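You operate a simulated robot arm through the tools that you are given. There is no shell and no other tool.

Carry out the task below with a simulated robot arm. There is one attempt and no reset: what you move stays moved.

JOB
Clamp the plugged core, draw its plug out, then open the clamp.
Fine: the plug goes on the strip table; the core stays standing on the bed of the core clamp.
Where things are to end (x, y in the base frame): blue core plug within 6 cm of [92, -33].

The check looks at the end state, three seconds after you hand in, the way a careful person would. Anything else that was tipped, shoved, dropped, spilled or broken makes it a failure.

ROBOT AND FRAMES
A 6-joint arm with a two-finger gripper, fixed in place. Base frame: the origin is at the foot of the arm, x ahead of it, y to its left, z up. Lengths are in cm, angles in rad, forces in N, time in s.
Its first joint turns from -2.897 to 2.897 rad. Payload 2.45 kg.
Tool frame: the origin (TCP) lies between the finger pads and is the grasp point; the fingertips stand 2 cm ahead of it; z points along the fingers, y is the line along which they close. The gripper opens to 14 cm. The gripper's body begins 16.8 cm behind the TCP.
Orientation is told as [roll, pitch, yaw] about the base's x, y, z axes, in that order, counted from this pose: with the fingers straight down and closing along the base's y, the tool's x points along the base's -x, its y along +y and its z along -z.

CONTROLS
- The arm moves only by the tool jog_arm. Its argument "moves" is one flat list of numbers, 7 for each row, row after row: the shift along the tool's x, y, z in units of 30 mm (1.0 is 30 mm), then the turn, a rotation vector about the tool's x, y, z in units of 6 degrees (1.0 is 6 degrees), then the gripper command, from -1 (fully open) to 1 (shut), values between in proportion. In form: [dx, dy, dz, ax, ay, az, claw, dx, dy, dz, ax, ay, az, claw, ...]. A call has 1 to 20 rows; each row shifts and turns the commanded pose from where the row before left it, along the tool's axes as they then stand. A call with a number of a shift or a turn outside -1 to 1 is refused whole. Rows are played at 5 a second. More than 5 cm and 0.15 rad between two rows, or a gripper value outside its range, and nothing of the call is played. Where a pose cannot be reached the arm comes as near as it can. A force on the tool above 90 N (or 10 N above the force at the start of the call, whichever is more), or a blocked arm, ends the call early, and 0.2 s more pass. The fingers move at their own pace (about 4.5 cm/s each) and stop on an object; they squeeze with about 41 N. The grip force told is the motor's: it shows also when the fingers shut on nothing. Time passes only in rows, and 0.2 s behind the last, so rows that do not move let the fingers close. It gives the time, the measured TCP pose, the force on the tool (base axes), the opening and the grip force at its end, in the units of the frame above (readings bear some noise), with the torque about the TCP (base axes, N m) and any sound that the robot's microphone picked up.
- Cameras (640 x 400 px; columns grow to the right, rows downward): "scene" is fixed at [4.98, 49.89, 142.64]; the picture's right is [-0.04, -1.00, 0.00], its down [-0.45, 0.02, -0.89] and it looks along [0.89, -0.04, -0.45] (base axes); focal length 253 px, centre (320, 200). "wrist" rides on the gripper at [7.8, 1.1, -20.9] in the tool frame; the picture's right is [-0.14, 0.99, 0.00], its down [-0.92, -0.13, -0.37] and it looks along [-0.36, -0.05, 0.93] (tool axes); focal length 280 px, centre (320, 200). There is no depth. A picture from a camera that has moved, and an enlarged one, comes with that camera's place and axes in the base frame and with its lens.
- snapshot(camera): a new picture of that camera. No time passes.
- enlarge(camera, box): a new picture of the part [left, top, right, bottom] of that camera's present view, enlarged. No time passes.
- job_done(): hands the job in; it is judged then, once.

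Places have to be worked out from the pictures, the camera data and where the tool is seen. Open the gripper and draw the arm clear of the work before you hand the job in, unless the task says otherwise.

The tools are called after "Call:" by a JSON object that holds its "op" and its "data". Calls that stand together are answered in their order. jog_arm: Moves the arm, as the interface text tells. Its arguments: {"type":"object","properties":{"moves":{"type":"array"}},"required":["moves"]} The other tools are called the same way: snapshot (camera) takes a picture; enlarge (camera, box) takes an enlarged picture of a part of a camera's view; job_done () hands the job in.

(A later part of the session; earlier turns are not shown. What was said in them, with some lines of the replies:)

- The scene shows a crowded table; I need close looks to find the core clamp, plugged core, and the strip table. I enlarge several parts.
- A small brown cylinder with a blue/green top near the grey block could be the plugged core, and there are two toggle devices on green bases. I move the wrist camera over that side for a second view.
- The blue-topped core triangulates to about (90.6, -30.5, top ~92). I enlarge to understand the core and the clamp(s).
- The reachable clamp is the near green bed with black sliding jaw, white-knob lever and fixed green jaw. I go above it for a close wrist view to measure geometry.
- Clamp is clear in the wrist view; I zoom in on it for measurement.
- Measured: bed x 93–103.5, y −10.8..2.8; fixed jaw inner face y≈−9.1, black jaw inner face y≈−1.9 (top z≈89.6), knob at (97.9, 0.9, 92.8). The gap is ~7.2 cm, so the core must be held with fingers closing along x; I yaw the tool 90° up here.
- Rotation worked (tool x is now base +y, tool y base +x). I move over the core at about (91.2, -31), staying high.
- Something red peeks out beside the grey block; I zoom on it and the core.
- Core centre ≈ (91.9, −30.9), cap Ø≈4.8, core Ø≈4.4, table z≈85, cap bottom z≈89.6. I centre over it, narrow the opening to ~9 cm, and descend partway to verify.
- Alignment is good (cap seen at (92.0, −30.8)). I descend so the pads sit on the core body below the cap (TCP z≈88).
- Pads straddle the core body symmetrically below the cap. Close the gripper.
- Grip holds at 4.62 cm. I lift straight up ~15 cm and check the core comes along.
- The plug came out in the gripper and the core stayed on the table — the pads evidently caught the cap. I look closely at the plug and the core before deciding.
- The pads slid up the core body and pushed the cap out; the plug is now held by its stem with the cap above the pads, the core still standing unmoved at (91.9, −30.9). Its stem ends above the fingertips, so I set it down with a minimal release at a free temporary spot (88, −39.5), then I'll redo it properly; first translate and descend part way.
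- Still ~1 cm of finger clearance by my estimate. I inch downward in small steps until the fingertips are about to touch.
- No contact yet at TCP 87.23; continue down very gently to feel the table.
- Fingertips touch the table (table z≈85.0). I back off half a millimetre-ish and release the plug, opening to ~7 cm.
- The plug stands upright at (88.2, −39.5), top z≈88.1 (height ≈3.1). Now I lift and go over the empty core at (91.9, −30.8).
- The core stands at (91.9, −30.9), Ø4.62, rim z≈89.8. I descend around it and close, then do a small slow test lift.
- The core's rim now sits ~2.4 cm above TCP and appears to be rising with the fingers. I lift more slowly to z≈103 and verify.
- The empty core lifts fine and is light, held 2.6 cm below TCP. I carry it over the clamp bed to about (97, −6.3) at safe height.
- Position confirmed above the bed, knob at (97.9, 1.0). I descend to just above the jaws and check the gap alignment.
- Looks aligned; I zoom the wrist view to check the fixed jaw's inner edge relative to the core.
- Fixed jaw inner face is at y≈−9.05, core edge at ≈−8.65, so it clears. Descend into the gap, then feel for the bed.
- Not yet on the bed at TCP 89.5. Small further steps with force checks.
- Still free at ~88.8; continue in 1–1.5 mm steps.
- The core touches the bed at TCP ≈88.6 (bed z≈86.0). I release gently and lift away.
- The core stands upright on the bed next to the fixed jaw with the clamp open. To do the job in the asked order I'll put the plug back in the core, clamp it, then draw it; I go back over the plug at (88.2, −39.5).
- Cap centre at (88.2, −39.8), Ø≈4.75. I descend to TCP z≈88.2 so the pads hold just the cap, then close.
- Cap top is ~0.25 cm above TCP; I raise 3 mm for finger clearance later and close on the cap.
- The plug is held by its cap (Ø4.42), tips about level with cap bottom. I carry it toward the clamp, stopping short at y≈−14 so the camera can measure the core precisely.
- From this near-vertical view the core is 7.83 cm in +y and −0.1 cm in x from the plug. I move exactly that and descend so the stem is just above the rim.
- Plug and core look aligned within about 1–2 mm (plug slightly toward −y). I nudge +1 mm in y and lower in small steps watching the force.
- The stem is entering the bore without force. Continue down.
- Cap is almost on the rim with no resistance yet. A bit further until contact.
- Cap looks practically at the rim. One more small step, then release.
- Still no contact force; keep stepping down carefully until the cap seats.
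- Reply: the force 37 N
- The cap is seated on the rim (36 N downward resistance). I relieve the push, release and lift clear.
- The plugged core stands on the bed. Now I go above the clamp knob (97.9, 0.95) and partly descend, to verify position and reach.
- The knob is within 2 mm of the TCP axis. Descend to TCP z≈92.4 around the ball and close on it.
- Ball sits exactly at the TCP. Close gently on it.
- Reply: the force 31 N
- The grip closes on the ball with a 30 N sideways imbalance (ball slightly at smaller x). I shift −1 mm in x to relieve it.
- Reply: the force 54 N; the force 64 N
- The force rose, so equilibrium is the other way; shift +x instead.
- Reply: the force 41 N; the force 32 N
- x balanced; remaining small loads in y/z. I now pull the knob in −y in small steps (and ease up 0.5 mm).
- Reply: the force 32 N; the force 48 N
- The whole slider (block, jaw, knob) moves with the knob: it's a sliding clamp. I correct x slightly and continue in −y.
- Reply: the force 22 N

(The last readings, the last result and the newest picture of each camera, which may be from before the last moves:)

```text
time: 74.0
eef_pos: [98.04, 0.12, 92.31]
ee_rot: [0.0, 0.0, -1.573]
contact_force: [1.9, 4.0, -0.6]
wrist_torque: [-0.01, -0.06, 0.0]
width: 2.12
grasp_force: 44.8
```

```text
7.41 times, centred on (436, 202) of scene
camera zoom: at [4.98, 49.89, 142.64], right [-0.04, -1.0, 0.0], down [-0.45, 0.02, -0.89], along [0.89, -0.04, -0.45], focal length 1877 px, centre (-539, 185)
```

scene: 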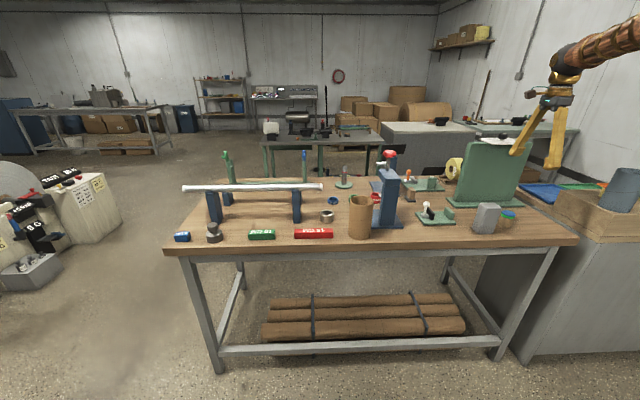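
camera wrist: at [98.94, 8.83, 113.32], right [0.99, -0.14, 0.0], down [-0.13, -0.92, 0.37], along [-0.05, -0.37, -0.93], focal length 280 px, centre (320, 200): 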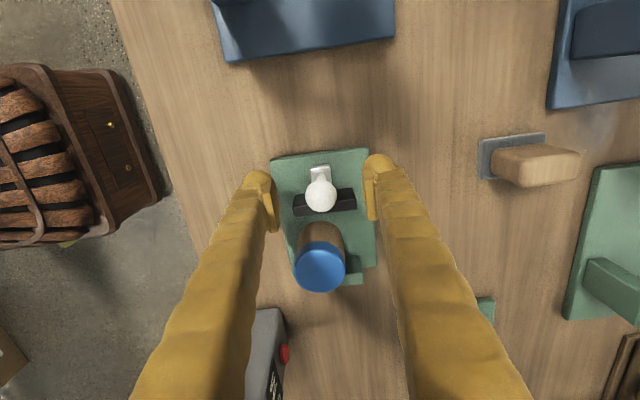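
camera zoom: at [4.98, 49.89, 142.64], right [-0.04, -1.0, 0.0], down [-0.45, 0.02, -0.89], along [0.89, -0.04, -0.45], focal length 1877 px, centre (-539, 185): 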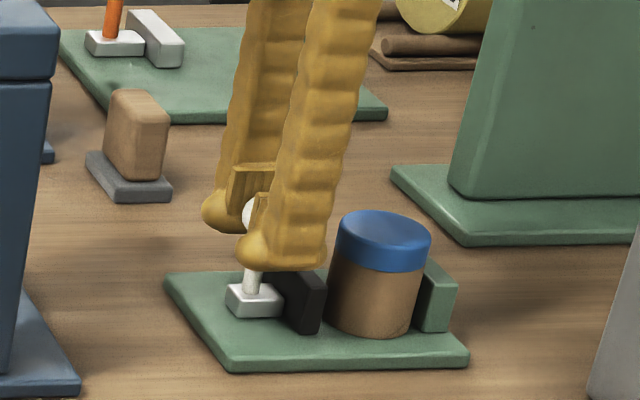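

Friction is only ~4 N and the slider tracks well. Continue closing until the jaw takes up on the core.

Call:
{"op": "jog_arm", "data": {"moves": [-0.1, 0, 0, 0, 0, 0, 1, -0.1, 0, 0, 0, 0, 0, 1, -0.1, 0, 0, 0, 0, 0, 1, 0, 0, 0, 0, 0, 0, 1]}}

Call:
{"op": "jog_arm", "data": {"moves": [-0.08, 0, 0, 0, 0, 0, 1, -0.08, 0, 0, 0, 0, 0, 1, 0, 0, 0, 0, 0, 0, 1]}}

Call:
{"op": "enlarge", "data": {"camera": "scene", "box": [400, 175, 472, 229]}}

Call:
{"op": "snapshot", "data": {"camera": "wrist"}}

```text
time: 75.0
eef_pos: [97.94, -0.69, 92.4]
ee_rot: [-0.003, 0.001, -1.572]
contact_force: [18.8, 4.3, -26.6]
wrist_torque: [0.04, 0.06, 0.01]
width: 2.16
grasp_force: 45.2
```

```text
time: 75.8
eef_pos: [97.95, -1.09, 92.39]
ee_rot: [-0.002, -0.001, -1.571]
contact_force: [25.7, 6.2, -37.4]
wrist_torque: [0.01, 0.11, 0.03]
width: 2.17
grasp_force: 45.1
```

```text
7.41 times, centred on (436, 202) of scene
camera zoom: at [4.98, 49.89, 142.64], right [-0.04, -1.0, 0.0], down [-0.45, 0.02, -0.89], along [0.89, -0.04, -0.45], focal length 1877 px, centre (-539, 185)
```

zoom: 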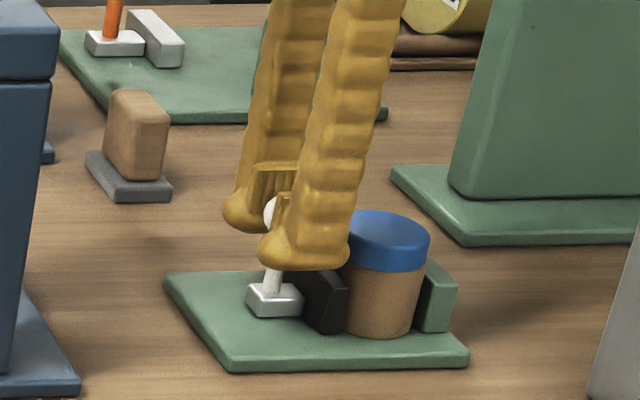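

```text
taken
camera wrist: at [99.05, 6.61, 113.29], right [0.99, -0.14, 0.0], down [-0.13, -0.92, 0.37], along [-0.05, -0.37, -0.93], focal length 280 px, centre (320, 200)
```

wrist: 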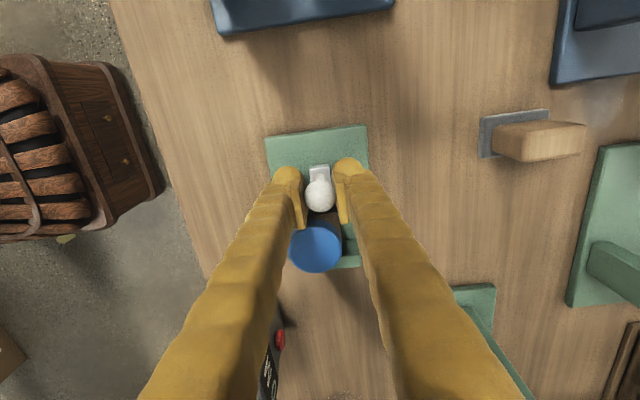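

The jaw is about at the core. I relieve the z/x load and continue in 2 mm steps until the push force rises.

Call:
{"op": "jog_arm", "data": {"moves": [-0.06, 0.025, 0.04, 0, 0, 0, 1, 0, 0, 0, 0, 0, 0, 1]}}

Call:
{"op": "jog_arm", "data": {"moves": [-0.06, 0, 0.01, 0, 0, 0, 1, 0, 0, 0, 0, 0, 0, 1]}}

Call:
{"op": "enlarge", "data": {"camera": "scene", "box": [412, 190, 468, 225]}}

```text
time: 76.4
eef_pos: [97.82, -1.35, 92.38]
ee_rot: [-0.001, 0.0, -1.572]
contact_force: [6.2, 20.6, -21.7]
wrist_torque: [0.0, 0.07, 0.02]
width: 2.16
grasp_force: 44.7
```

```text
time: 77.0
eef_pos: [98.05, -1.31, 92.4]
ee_rot: [0.0, 0.002, -1.571]
contact_force: [-0.1, 49.7, -10.2]
wrist_torque: [-0.01, 0.05, 0.04]
width: 2.15
grasp_force: 45.0
```

```text
11.43 times, centred on (440, 208) of scene
camera zoom: at [4.98, 49.89, 142.64], right [-0.04, -1.0, 0.0], down [-0.45, 0.02, -0.89], along [0.89, -0.04, -0.45], focal length 2896 px, centre (-1051, 114)
```

zoom: 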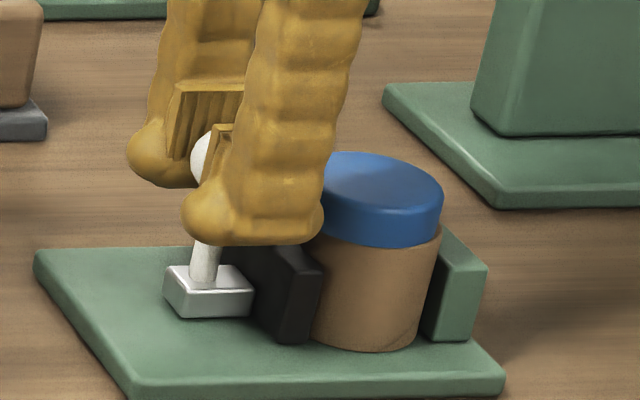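

The jaw now resists with ~50 N. I check the contact between core and both jaws from the wrist camera.

Call:
{"op": "enlarge", "data": {"camera": "wrist", "box": [250, 130, 394, 290]}}

Call:
{"op": "enlarge", "data": {"camera": "scene", "box": [432, 196, 464, 222]}}

```text
2.50 times, centred on (322, 210) of wrist
camera zoom: at [99.03, 6.46, 113.32], right [0.99, -0.14, 0.0], down [-0.13, -0.92, 0.37], along [-0.05, -0.36, -0.93], focal length 701 px, centre (315, 175)
```

zoom: 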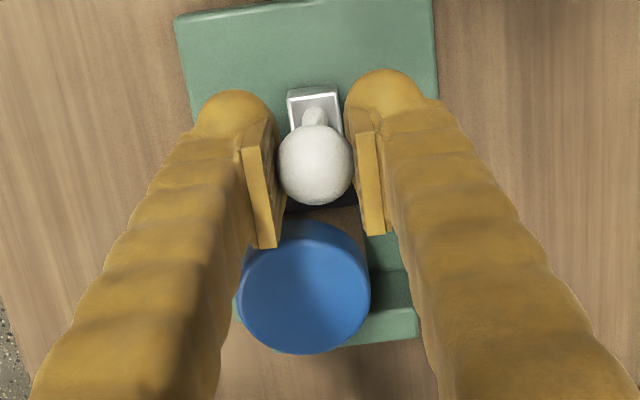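

```text
15.38 times, centred on (448, 209) of scene
camera zoom: at [4.98, 49.89, 142.64], right [-0.04, -1.0, 0.0], down [-0.45, 0.02, -0.89], along [0.89, -0.04, -0.45], focal length 3898 px, centre (-1649, 62)
```

zoom: 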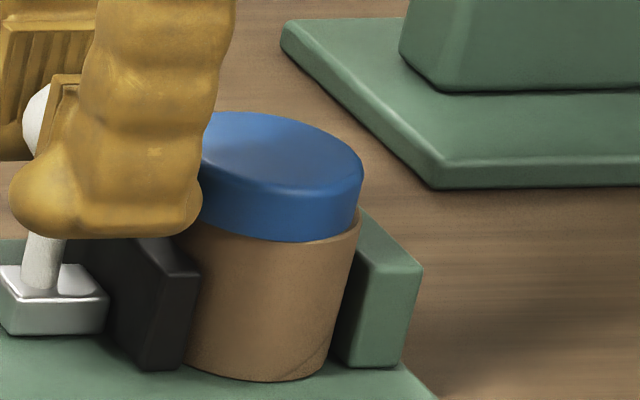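

The jaw positions are consistent with the core pinched between both jaws. I release the knob, lift straight up, and see whether the jaw stays closed.

Call:
{"op": "jog_arm", "data": {"moves": [0, 0, 0, 0, 0, 0, 0.5, 0, 0, 0, 0, 0, 0, 0, 0, 0, 0, 0, 0, 0, 0, 0, 0, -0.4, 0, 0, 0, 0, 0, 0, -0.7, 0, 0, 0, 0, 0, 0, -0.8, 0, 0, 0, 0, 0, 0, -0.7, 0, 0, 0, 0, 0, 0, 0, 0, 0, 0, 0]}}

Call:
{"op": "snapshot", "data": {"camera": "wrist"}}

Call:
{"op": "enlarge", "data": {"camera": "scene", "box": [412, 190, 468, 225]}}

```text
time: 78.8
eef_pos: [97.95, -1.47, 100.27]
ee_rot: [0.0, 0.001, -1.572]
contact_force: [0.1, -0.2, -0.3]
wrist_torque: [-0.01, -0.03, 0.02]
width: 7.01
grasp_force: 0.1
```

```text
taken
camera wrist: at [98.95, 6.27, 121.05], right [0.99, -0.14, 0.0], down [-0.13, -0.92, 0.37], along [-0.05, -0.37, -0.93], focal length 280 px, centre (320, 200)
```

wrist: 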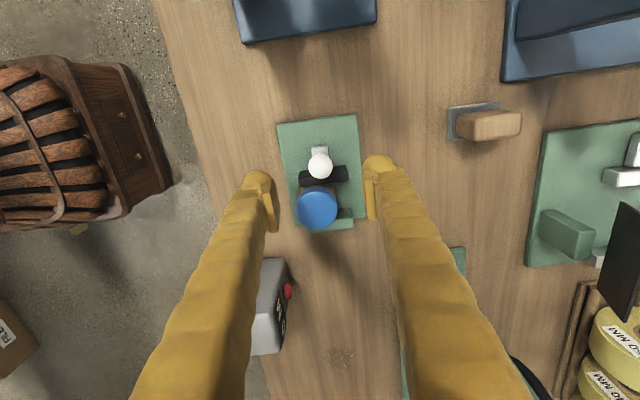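

```text
11.43 times, centred on (440, 208) of scene
camera zoom: at [4.98, 49.89, 142.64], right [-0.04, -1.0, 0.0], down [-0.45, 0.02, -0.89], along [0.89, -0.04, -0.45], focal length 2896 px, centre (-1051, 114)
```

zoom: 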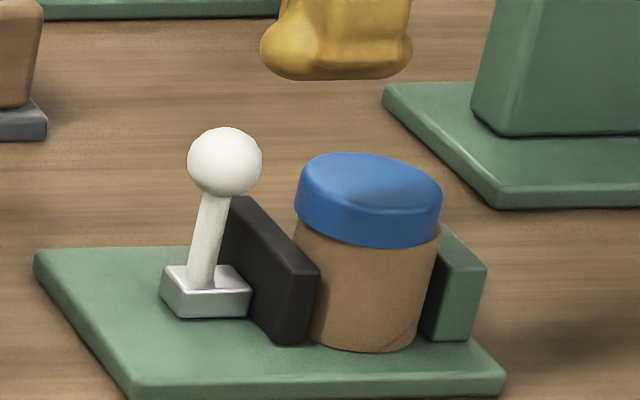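

The clamp stays closed on its own, core upright. Now I move over the cap to draw the plug, and check alignment.

Call:
{"op": "jog_arm", "data": {"moves": [-0.85, -0.16, 0, 0, 0, 0, 0, -0.85, -0.16, 0, 0, 0, 0, 0, 0, 0, 0.6, 0, 0, 0, 0, 0, 0, 0.6, 0, 0, 0, 0, 0, 0, 0, 0, 0, 0, 0]}}

Call:
{"op": "enlarge", "data": {"camera": "wrist", "box": [256, 130, 384, 230]}}

Call:
{"op": "snapshot", "data": {"camera": "wrist"}}

```text
time: 80.0
eef_pos: [97.03, -6.62, 96.55]
ee_rot: [0.0, 0.0, -1.569]
contact_force: [0.0, -0.3, -0.2]
wrist_torque: [-0.03, 0.0, -0.01]
width: 7.0
grasp_force: 0.1
```

```text
4.00 times, centred on (320, 180) of wrist
camera zoom: at [98.08, 1.2, 117.47], right [0.99, -0.14, 0.0], down [-0.13, -0.92, 0.37], along [-0.05, -0.37, -0.93], focal length 1122 px, centre (320, 280)
```

zoom: 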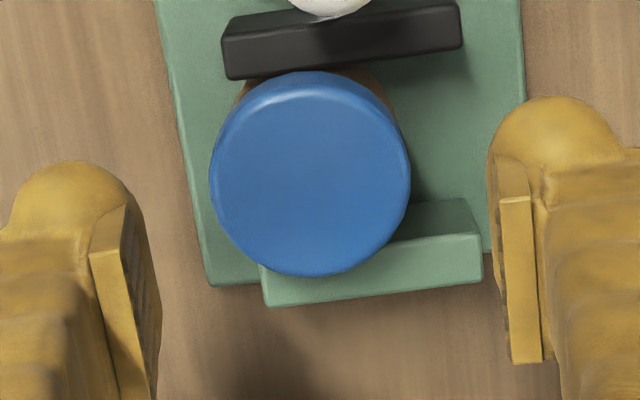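

```text
taken
camera wrist: at [98.08, 1.2, 117.47], right [0.99, -0.14, 0.0], down [-0.13, -0.92, 0.37], along [-0.05, -0.37, -0.93], focal length 280 px, centre (320, 200)
```

wrist: 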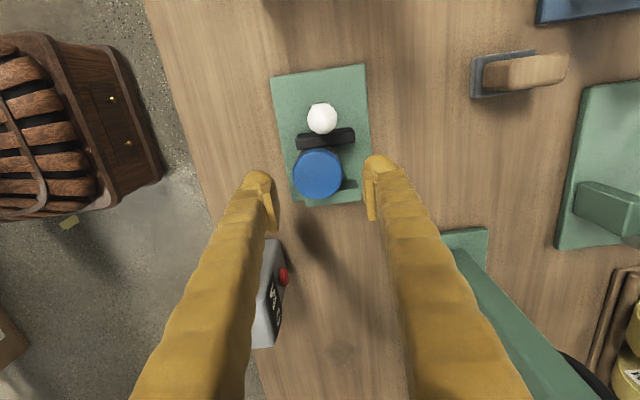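

Cap centre ≈ (96.85, −6.3). I adjust a couple of millimetres, descend to TCP z≈92.3 (tips above the jaws) and close on the cap.

Call:
{"op": "jog_arm", "data": {"moves": [0.08, -0.06, 0.4, 0, 0, 0, 0, 0, 0, 0.4, 0, 0, 0, 0, 0, 0, 0.4, 0, 0, 0, 0, 0, 0, 0.22, 0, 0, 0, 0, 0, 0, 0, 0, 0, 0, 0]}}

Call:
{"op": "jog_arm", "data": {"moves": [0, 0, 0, 0, 0, 0, 0.2, 0, 0, 0, 0, 0, 0, 0.33, 0, 0, 0, 0, 0, 0, 0.4, 0, 0, 0, 0, 0, 0, 0.7, 0, 0, 0, 0, 0, 0, 1, 0, 0, 0, 0, 0, 0, 1]}}

Call:
{"op": "enlarge", "data": {"camera": "scene", "box": [412, 185, 476, 230]}}

```text
time: 81.2
eef_pos: [96.93, -6.33, 92.28]
ee_rot: [-0.001, 0.001, -1.57]
contact_force: [-0.4, 0.4, 0.5]
wrist_torque: [-0.01, 0.0, -0.01]
width: 6.98
grasp_force: 0.1
```

```text
time: 82.6
eef_pos: [96.99, -6.43, 92.3]
ee_rot: [0.0, -0.001, -1.57]
contact_force: [-0.4, 0.4, 1.1]
wrist_torque: [-0.01, 0.08, 0.0]
width: 4.4
grasp_force: 40.7
```

```text
8.89 times, centred on (444, 208) of scene
camera zoom: at [4.98, 49.89, 142.64], right [-0.04, -1.0, 0.0], down [-0.45, 0.02, -0.89], along [0.89, -0.04, -0.45], focal length 2252 px, centre (-782, 133)
```

zoom: 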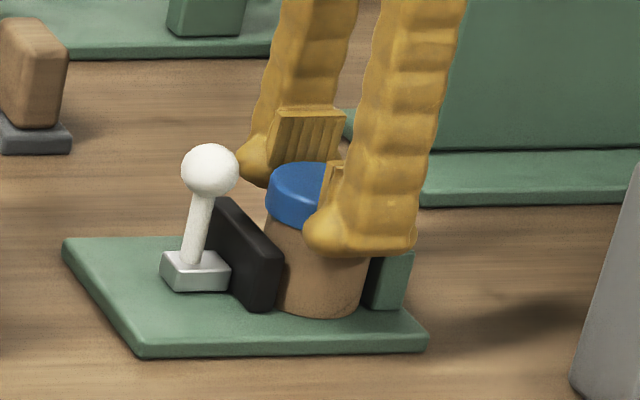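

Gripped on the cap at 4.40 cm. I draw the plug straight up slowly.

Call:
{"op": "jog_arm", "data": {"moves": [0, 0, -0.1, 0, 0, 0, 1, 0, 0, -0.15, 0, 0, 0, 1, 0, 0, -0.2, 0, 0, 0, 1, 0, 0, -0.3, 0, 0, 0, 1, 0, 0, -0.4, 0, 0, 0, 1, 0, 0, 0, 0, 0, 0, 1]}}

Call:
{"op": "enlarge", "data": {"camera": "scene", "box": [412, 180, 476, 225]}}

```text
time: 84.0
eef_pos: [96.92, -6.41, 95.71]
ee_rot: [0.001, 0.0, -1.57]
contact_force: [0.4, -0.3, -0.4]
wrist_torque: [0.0, -0.04, 0.01]
width: 4.44
grasp_force: 40.7
```

```text
8.89 times, centred on (444, 202) of scene
camera zoom: at [4.98, 49.89, 142.64], right [-0.04, -1.0, 0.0], down [-0.45, 0.02, -0.89], along [0.89, -0.04, -0.45], focal length 2252 px, centre (-782, 178)
```

zoom: 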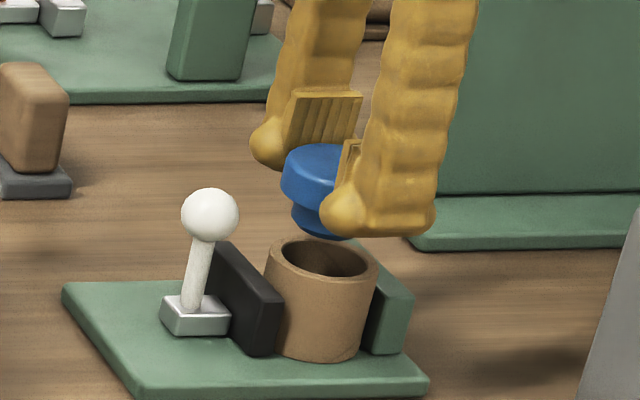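

The plug is out and the core stays clamped. I lift and carry the plug to (91.5, −33) on the table.

Call:
{"op": "jog_arm", "data": {"moves": [0, 0, -0.6, 0, 0, 0, 1, 0, 0, -0.9, 0, 0, 0, 1, 0, 0, -0.9, 0, 0, 0, 1, -0.887, -0.18, -0.2, 0, 0, 0, 1, -0.887, -0.18, 0, 0, 0, 0, 1, -0.887, -0.18, 0, 0, 0, 0, 1, -0.887, -0.18, 0, 0, 0, 0, 1, -0.887, -0.18, 0, 0, 0, 0, 1, -0.887, -0.18, 0, 0, 0, 0, 1, -0.887, -0.18, 0, 0, 0, 0, 1, -0.887, -0.18, 0, 0, 0, 0, 1, -0.887, -0.18, 0, 0, 0, 0, 1, -0.887, -0.18, 0, 0, 0, 0, 1, 0, 0, 0.9, 0, 0, 0, 1, 0, 0, 0.9, 0, 0, 0, 1, 0, 0, 0.9, 0, 0, 0, 1, 0, 0, 0.9, 0, 0, 0, 1, 0, 0, 0, 0, 0, 0, 1]}}

Call:
{"op": "snapshot", "data": {"camera": "wrist"}}

Call:
{"op": "enlarge", "data": {"camera": "scene", "box": [488, 180, 568, 230]}}

```text
time: 87.8
eef_pos: [91.67, -33.04, 92.9]
ee_rot: [0.002, 0.0, -1.571]
contact_force: [-0.6, 0.6, -1.2]
wrist_torque: [0.03, 0.03, -0.01]
width: 4.43
grasp_force: 40.8
```

```text
taken
camera wrist: at [92.6, -25.15, 113.76], right [0.99, -0.14, 0.0], down [-0.13, -0.92, 0.37], along [-0.05, -0.37, -0.93], focal length 280 px, centre (320, 200)
```

wrist: 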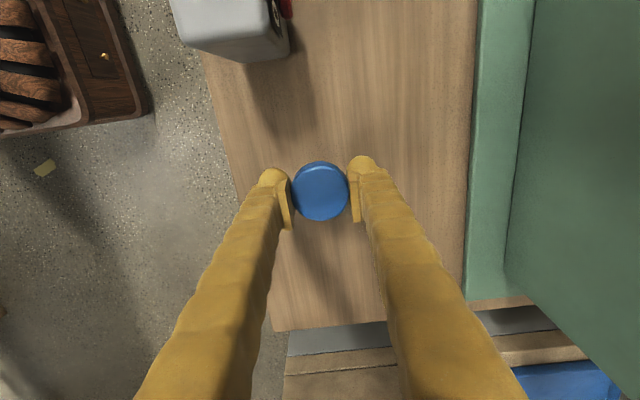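

```text
8.00 times, centred on (528, 205) of scene
camera zoom: at [4.98, 49.89, 142.64], right [-0.04, -1.0, 0.0], down [-0.45, 0.02, -0.89], along [0.89, -0.04, -0.45], focal length 2027 px, centre (-1344, 160)
```

zoom: 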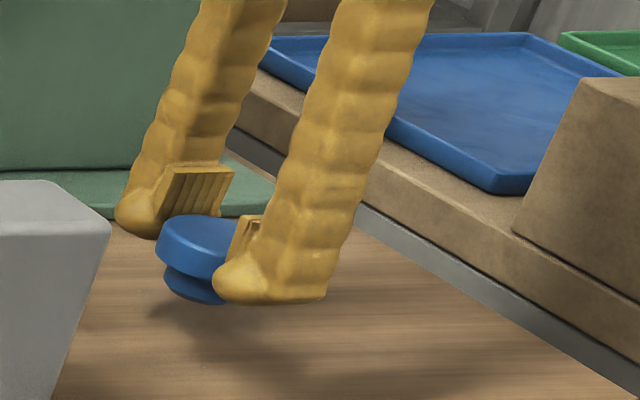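

The spot is free. I lower to near TCP 88.9, then feel for the table in small steps.

Call:
{"op": "jog_arm", "data": {"moves": [0, 0, 0.5, 0, 0, 0, 1, 0, 0, 0.5, 0, 0, 0, 1, 0, 0, 0.3, 0, 0, 0, 1, 0, 0, 0, 0, 0, 0, 1]}}

Call:
{"op": "jog_arm", "data": {"moves": [0, 0, 0.08, 0, 0, 0, 1, 0, 0, 0, 0, 0, 0, 1]}}

Call:
{"op": "jog_arm", "data": {"moves": [0, 0, 0.05, 0, 0, 0, 1, 0, 0, 0, 0, 0, 0, 1]}}

```text
time: 88.8
eef_pos: [91.65, -32.92, 88.8]
ee_rot: [-0.002, 0.001, -1.571]
contact_force: [0.4, -0.5, -0.3]
wrist_torque: [-0.02, -0.01, -0.01]
width: 4.42
grasp_force: 41.1
```

```text
time: 89.4
eef_pos: [91.51, -33.1, 88.62]
ee_rot: [0.0, 0.001, -1.571]
contact_force: [1.0, -0.2, -0.6]
wrist_torque: [0.04, 0.0, -0.04]
width: 4.41
grasp_force: 40.9
```

```text
time: 90.0
eef_pos: [91.52, -33.13, 88.37]
ee_rot: [0.001, 0.001, -1.572]
contact_force: [-0.3, 0.4, -0.1]
wrist_torque: [-0.03, -0.01, -0.03]
width: 4.42
grasp_force: 40.6
```

No contact yet; a couple more 1 mm steps.

Call:
{"op": "jog_arm", "data": {"moves": [0, 0, 0.04, 0, 0, 0, 1, 0, 0, 0, 0, 0, 0, 1]}}

Call:
{"op": "jog_arm", "data": {"moves": [0, 0, 0.03, 0, 0, 0, 1, 0, 0, 0, 0, 0, 0, 1]}}

Call:
{"op": "enlarge", "data": {"camera": "scene", "box": [496, 195, 560, 235]}}

```text
time: 90.6
eef_pos: [91.52, -32.96, 88.45]
ee_rot: [0.0, 0.0, -1.571]
contact_force: [-1.8, 0.0, 10.8]
wrist_torque: [-0.03, 0.07, 0.0]
width: 4.42
grasp_force: 40.9
```

```text
time: 91.2
eef_pos: [91.61, -33.07, 88.37]
ee_rot: [0.002, -0.001, -1.571]
contact_force: [-0.7, 1.4, 25.2]
wrist_torque: [0.1, 0.07, 0.01]
width: 4.39
grasp_force: 41.3
```

```text
10.00 times, centred on (528, 215) of scene
camera zoom: at [4.98, 49.89, 142.64], right [-0.04, -1.0, 0.0], down [-0.45, 0.02, -0.89], along [0.89, -0.04, -0.45], focal length 2534 px, centre (-1760, 50)
```

zoom: 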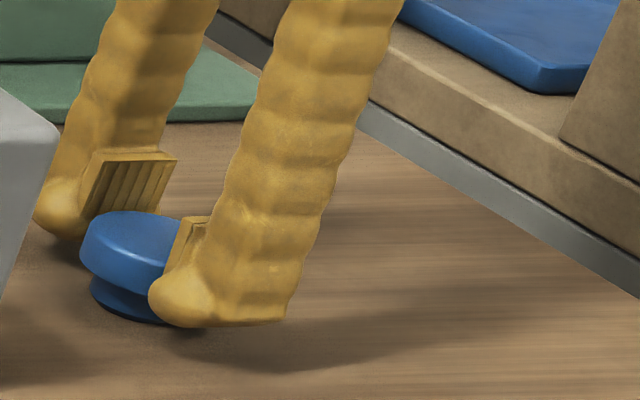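

The plug is standing on the table (25 N contact). I ease off, open, lift, and head back to the clamp at safe height.

Call:
{"op": "jog_arm", "data": {"moves": [0, 0, -0.04, 0, 0, 0, 1, 0, 0, 0, 0, 0, 0, 0.2, 0, 0, 0, 0, 0, 0, 0, 0, 0, 0, 0, 0, 0, 0, 0, 0, -0.4, 0, 0, 0, 0, 0, 0, -0.8, 0, 0, 0, 0, 0, 0, -0.9, 0, 0, 0, 0, 0, 0, -0.9, 0, 0, 0, 0, 0, 0, -0.9, 0, 0, 0, 0, 0, 0, -0.9, 0, 0, 0, 0, 0, 0, 0, 0, 0, 0, 0]}}

Call:
{"op": "snapshot", "data": {"camera": "wrist"}}

Call:
{"op": "enlarge", "data": {"camera": "scene", "box": [420, 175, 548, 245]}}

```text
time: 93.6
eef_pos: [91.52, -32.92, 102.72]
ee_rot: [0.0, 0.001, -1.571]
contact_force: [-0.7, 0.5, 0.1]
wrist_torque: [-0.04, 0.01, 0.0]
width: 7.01
grasp_force: 0.0
```

```text
taken
camera wrist: at [92.58, -25.19, 123.68], right [0.99, -0.14, 0.0], down [-0.13, -0.92, 0.37], along [-0.05, -0.37, -0.93], focal length 280 px, centre (320, 200)
```

wrist: 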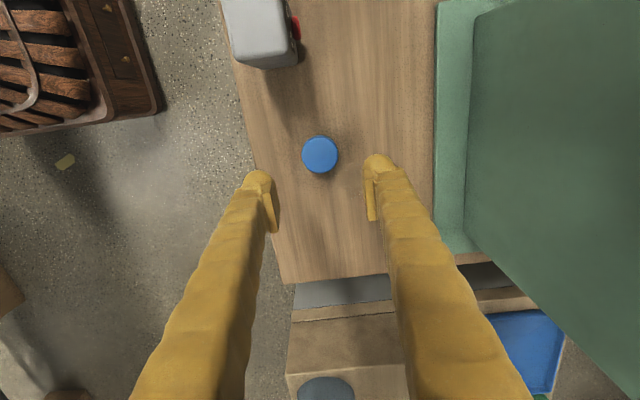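

```text
5.00 times, centred on (484, 210) of scene
camera zoom: at [4.98, 49.89, 142.64], right [-0.04, -1.0, 0.0], down [-0.45, 0.02, -0.89], along [0.89, -0.04, -0.45], focal length 1267 px, centre (-500, 150)
```

zoom: 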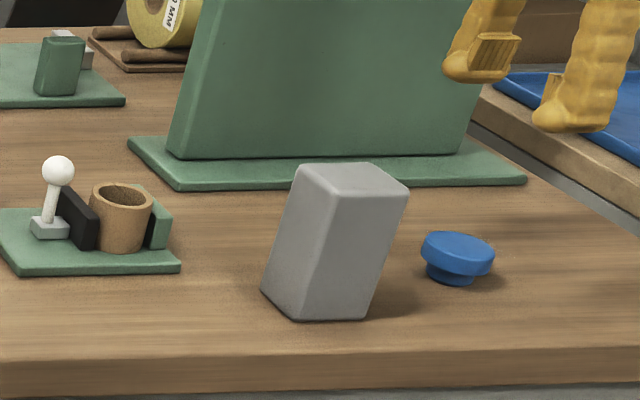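

Plug stands at (91.5, −33). Now I return to the knob (≈98, −1.35) to open the clamp.

Call:
{"op": "jog_arm", "data": {"moves": [0.877, 0.18, 0, 0, 0, 0, 0, 0.877, 0.18, 0, 0, 0, 0, 0, 0.877, 0.18, 0, 0, 0, 0, 0, 0.877, 0.18, 0, 0, 0, 0, 0, 0.877, 0.18, 0, 0, 0, 0, 0, 0.877, 0.18, 0, 0, 0, 0, 0, 0.877, 0.18, 0, 0, 0, 0, 0, 0.877, 0.18, 0, 0, 0, 0, 0, 0.877, 0.18, 0, 0, 0, 0, 0, 0.877, 0.18, 0, 0, 0, 0, 0, 0.877, 0.18, 0, 0, 0, 0, 0, 0.877, 0.18, 0, 0, 0, 0, 0, 0, 0, 0.8, 0, 0, 0, 0, 0, 0, 0.8, 0, 0, 0, 0, 0, 0, 0, 0, 0, 0, 0]}}

Call:
{"op": "enlarge", "data": {"camera": "wrist", "box": [240, 120, 400, 260]}}

Call:
{"op": "enlarge", "data": {"camera": "scene", "box": [400, 170, 480, 230]}}

```text
time: 96.8
eef_pos: [97.87, -1.61, 98.04]
ee_rot: [0.002, 0.0, -1.57]
contact_force: [0.6, 0.0, 0.1]
wrist_torque: [0.02, -0.02, -0.01]
width: 7.01
grasp_force: 0.1
```

```text
2.86 times, centred on (320, 190) of wrist
camera zoom: at [98.91, 6.27, 118.98], right [0.99, -0.14, 0.0], down [-0.13, -0.92, 0.37], along [-0.05, -0.37, -0.93], focal length 801 px, centre (320, 229)
```

zoom: 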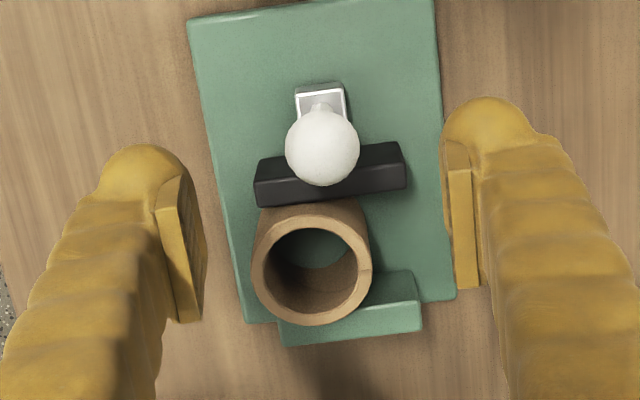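

```text
6.67 times, centred on (440, 200) of scene
camera zoom: at [4.98, 49.89, 142.64], right [-0.04, -1.0, 0.0], down [-0.45, 0.02, -0.89], along [0.89, -0.04, -0.45], focal length 1689 px, centre (-480, 200)
```

zoom: 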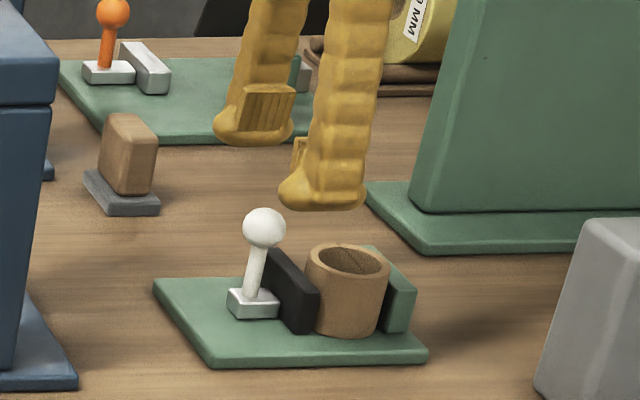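

Ball is +1.3 mm x and +4 mm y from TCP; I correct, descend around it and close.

Call:
{"op": "jog_arm", "data": {"moves": [0.13, 0.05, 0.5, 0, 0, 0, 0, 0, 0, 0.5, 0, 0, 0, 0, 0, 0, 0.5, 0, 0, 0, 0, 0, 0, 0.37, 0, 0, 0, 0, 0, 0, 0, 0, 0, 0, 0]}}

Call:
{"op": "enlarge", "data": {"camera": "wrist", "box": [240, 120, 400, 260]}}

```text
time: 98.0
eef_pos: [98.15, -1.05, 92.35]
ee_rot: [0.0, 0.0, -1.571]
contact_force: [0.1, 0.2, -0.7]
wrist_torque: [0.0, 0.03, -0.07]
width: 7.03
grasp_force: 0.1
```

```text
2.86 times, centred on (320, 190) of wrist
camera zoom: at [99.22, 6.69, 113.24], right [0.99, -0.14, 0.0], down [-0.13, -0.92, 0.37], along [-0.05, -0.37, -0.93], focal length 801 px, centre (320, 229)
```

zoom: 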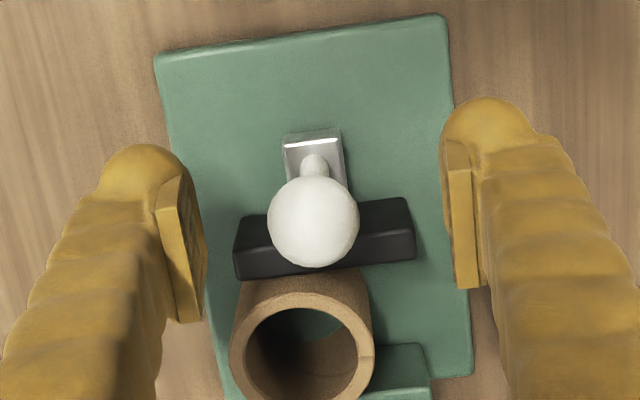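

Ball appears ~1.8 mm toward −x of the TCP; correct and close, then balance by force reading.

Call:
{"op": "jog_arm", "data": {"moves": [0, -0.05, 0, 0, 0, 0, 0, 0, 0, 0, 0, 0, 0, 0.3, 0, 0, 0, 0, 0, 0, 0.5, 0, 0, 0, 0, 0, 0, 0.65, 0, 0, 0, 0, 0, 0, 0.8, 0, 0, 0, 0, 0, 0, 1, 0, 0, 0, 0, 0, 0, 1]}}

Call:
{"op": "enlarge", "data": {"camera": "scene", "box": [408, 185, 472, 230]}}

```text
time: 99.6
eef_pos: [98.05, -1.15, 92.35]
ee_rot: [0.001, -0.002, -1.57]
contact_force: [-10.6, 0.0, 1.7]
wrist_torque: [0.02, -0.02, -0.01]
width: 2.12
grasp_force: 44.4
```

```text
8.89 times, centred on (440, 208) of scene
camera zoom: at [4.98, 49.89, 142.64], right [-0.04, -1.0, 0.0], down [-0.45, 0.02, -0.89], along [0.89, -0.04, -0.45], focal length 2252 px, centre (-747, 133)
```

zoom: 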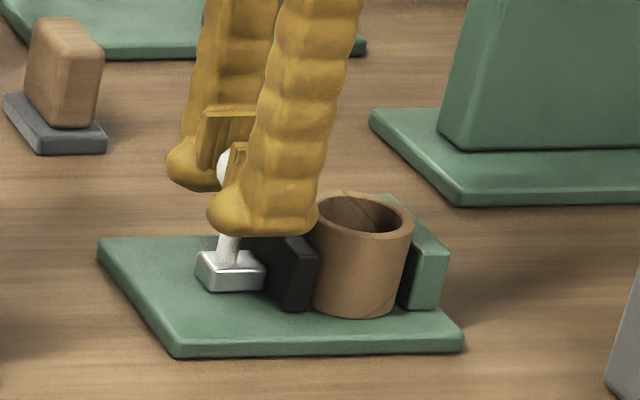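

Well balanced. Now slide the knob back in +y in small steps.

Call:
{"op": "jog_arm", "data": {"moves": [0.08, -0.01, 0, 0, 0, 0, 1, 0.08, 0, 0, 0, 0, 0, 1, 0, 0, 0, 0, 0, 0, 1]}}

Call:
{"op": "jog_arm", "data": {"moves": [0.1, 0, 0, 0, 0, 0, 1, 0.1, 0, 0, 0, 0, 0, 1, 0, 0, 0, 0, 0, 0, 1]}}

Call:
{"op": "enlarge", "data": {"camera": "scene", "box": [408, 185, 472, 230]}}

```text
time: 100.4
eef_pos: [97.97, -0.62, 92.42]
ee_rot: [-0.001, 0.001, -1.571]
contact_force: [8.8, -6.2, -7.1]
wrist_torque: [0.0, 0.0, 0.04]
width: 2.14
grasp_force: 45.1
```

```text
time: 101.2
eef_pos: [97.93, 0.08, 92.35]
ee_rot: [0.0, 0.001, -1.571]
contact_force: [21.7, -4.0, -10.3]
wrist_torque: [0.01, 0.06, 0.01]
width: 2.15
grasp_force: 44.5
```

```text
8.89 times, centred on (440, 208) of scene
camera zoom: at [4.98, 49.89, 142.64], right [-0.04, -1.0, 0.0], down [-0.45, 0.02, -0.89], along [0.89, -0.04, -0.45], focal length 2252 px, centre (-747, 133)
```

zoom: 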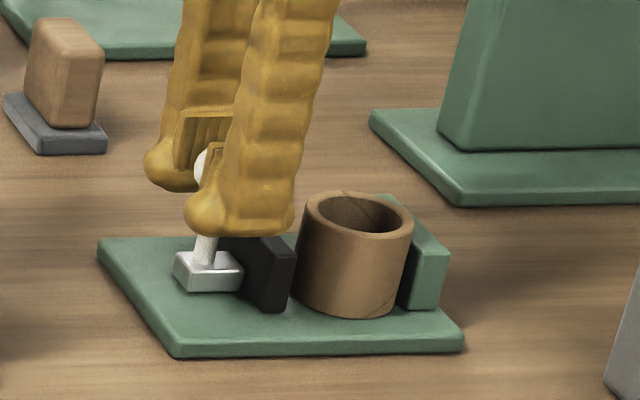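

The jaw is opening and the core stays upright. Continue to the original open position (knob y≈1.0).

Call:
{"op": "jog_arm", "data": {"moves": [0.1, 0.02, 0.01, 0, 0, 0, 1, 0.1, 0, 0, 0, 0, 0, 1, 0, 0, 0, 0, 0, 0, 1]}}

Call:
{"op": "jog_arm", "data": {"moves": [0.1, 0.01, 0, 0, 0, 0, 1, 0, 0, 0, 0, 0, 0, 1]}}

Call:
{"op": "enlarge", "data": {"camera": "scene", "box": [408, 185, 472, 230]}}

```text
time: 102.0
eef_pos: [98.04, 0.58, 92.24]
ee_rot: [0.0, 0.001, -1.571]
contact_force: [24.3, -2.9, -6.1]
wrist_torque: [-0.02, 0.04, 0.04]
width: 2.11
grasp_force: 45.0
```

```text
time: 102.6
eef_pos: [98.03, 0.77, 92.25]
ee_rot: [0.0, -0.002, -1.571]
contact_force: [12.2, -3.4, 0.3]
wrist_torque: [0.0, 0.03, 0.0]
width: 2.13
grasp_force: 45.3
```

```text
8.89 times, centred on (440, 208) of scene
camera zoom: at [4.98, 49.89, 142.64], right [-0.04, -1.0, 0.0], down [-0.45, 0.02, -0.89], along [0.89, -0.04, -0.45], focal length 2252 px, centre (-747, 133)
```

zoom: 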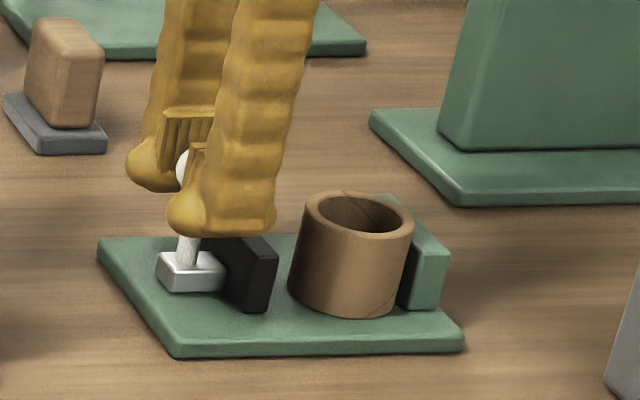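

About 2 mm short of the original open position; one more small step, checking for the end stop.

Call:
{"op": "jog_arm", "data": {"moves": [0.05, 0.01, 0, 0, 0, 0, 1, 0, 0, 0, 0, 0, 0, 1]}}

Call:
{"op": "jog_arm", "data": {"moves": [0.04, 0, 0, 0, 0, 0, 1, 0, 0, 0, 0, 0, 0, 1]}}

Call:
{"op": "enlarge", "data": {"camera": "scene", "box": [412, 185, 476, 230]}}

```text
time: 103.2
eef_pos: [98.1, 0.93, 92.32]
ee_rot: [0.0, -0.001, -1.569]
contact_force: [-7.1, -5.2, -0.6]
wrist_torque: [0.0, 0.02, 0.0]
width: 2.14
grasp_force: 45.2
```

```text
time: 103.8
eef_pos: [98.05, 1.1, 92.36]
ee_rot: [-0.001, 0.0, -1.571]
contact_force: [-23.5, -9.2, -0.3]
wrist_torque: [-0.01, 0.02, 0.0]
width: 2.16
grasp_force: 45.3
```

```text
8.89 times, centred on (444, 208) of scene
camera zoom: at [4.98, 49.89, 142.64], right [-0.04, -1.0, 0.0], down [-0.45, 0.02, -0.89], along [0.89, -0.04, -0.45], focal length 2252 px, centre (-782, 133)
```

zoom: 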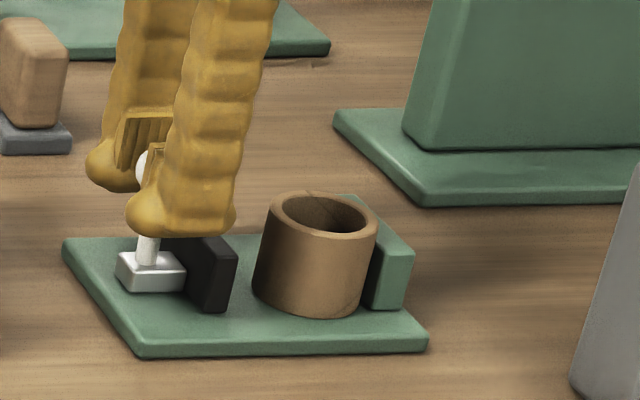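

The jaw is back at its original open position. I relieve the side load, release the knob, rise and withdraw toward the base.

Call:
{"op": "jog_arm", "data": {"moves": [-0.02, -0.03, 0, 0, 0, 0, 1, 0, 0, 0, 0, 0, 0, 0.5, 0, 0, 0, 0, 0, 0, 0, 0, 0, 0, 0, 0, 0, 0, 0, 0, -0.4, 0, 0, 0, 0, 0, 0, -0.8, 0, 0, 0, 0, 0, 0, -0.9, 0, 0, 0, 0, 0, 0, -0.9, 0, 0, 0, 0, 0, 0, -0.9, 0, 0, 0, 0, 0, 0, -0.9, 0, 0, 0, 0, 0, 0, -0.9, 0, 0, 0, 0, 0, -0.9, -0.5, 0, 0, 0, -0.5, 0, -0.9, 0, 0, 0, 0, -1, 0, -0.9, 0, 0, 0, 0, -1, 0, -0.9, 0, 0, 0, 0, -1, 0, -0.9, 0, 0, 0, 0, -1, 0, -0.9, 0, 0, 0, 0, -1, 0, 0, 0, 0, 0, 0, -1]}}

Call:
{"op": "snapshot", "data": {"camera": "wrist"}}

Call:
{"op": "snapshot", "data": {"camera": "scene"}}

Call:
{"op": "enlarge", "data": {"camera": "scene", "box": [400, 165, 536, 245]}}

```text
time: 107.6
eef_pos: [81.77, 1.09, 110.87]
ee_rot: [-0.001, 0.002, -1.57]
contact_force: [0.3, -0.3, 0.5]
wrist_torque: [-0.01, 0.0, 0.03]
width: 14.01
grasp_force: 0.0
```

```text
taken
camera wrist: at [82.79, 8.83, 131.83], right [0.99, -0.14, 0.0], down [-0.13, -0.92, 0.37], along [-0.05, -0.37, -0.93], focal length 280 px, centre (320, 200)
```

wrist: 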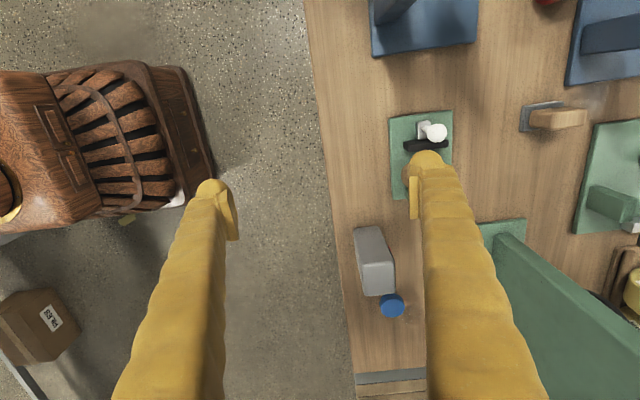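

```text
taken
```

scene: 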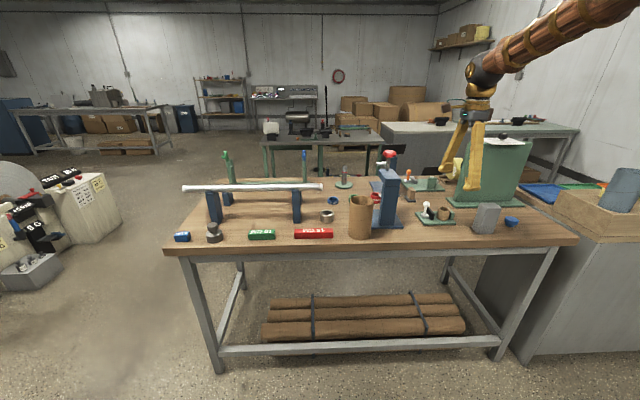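

```text
4.71 times, centred on (468, 205) of scene
camera zoom: at [4.98, 49.89, 142.64], right [-0.04, -1.0, 0.0], down [-0.45, 0.02, -0.89], along [0.89, -0.04, -0.45], focal length 1192 px, centre (-376, 176)
```

zoom: 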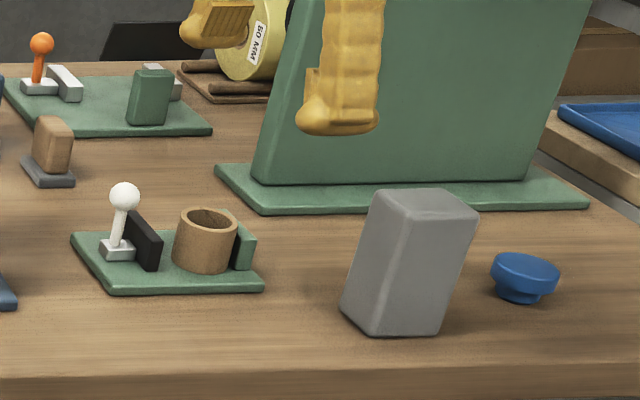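

The final views show the core standing on the open clamp's bed and the plug upright on the table at about (91.5, −33). Nothing else has moved, and the gripper is open and drawn clear, so I hand the job in.

Call:
{"op": "job_done", "data": {}}

```text
The job is handed in.
```

The job is handed in. The blue plug stands on the table at about (91.5, −33), the core stands on the clamp bed, and the clamp is open. The gripper is open and drawn clear, and nothing else looked moved in the last pictures.

- **Early draw:** On my first lift at the pickup spot, the plug came out before the core was clamped. I set it down close by with a short drop of under 2 cm, and it stayed upright. I then moved the empty core to the clamp bed and pushed the plug back in. After that I followed the order you asked for: clamp, draw the plug, set it down, open the clamp.
- **Green band:** At the start there was a green band around the cap. It disappeared when the plug first came out and did not come back when I put the plug back in. I don't know whether it was a seal or just an indicator.
- **Strip table:** No surface was labelled as the strip table, so I took it to be the wooden bench your target point lies on.
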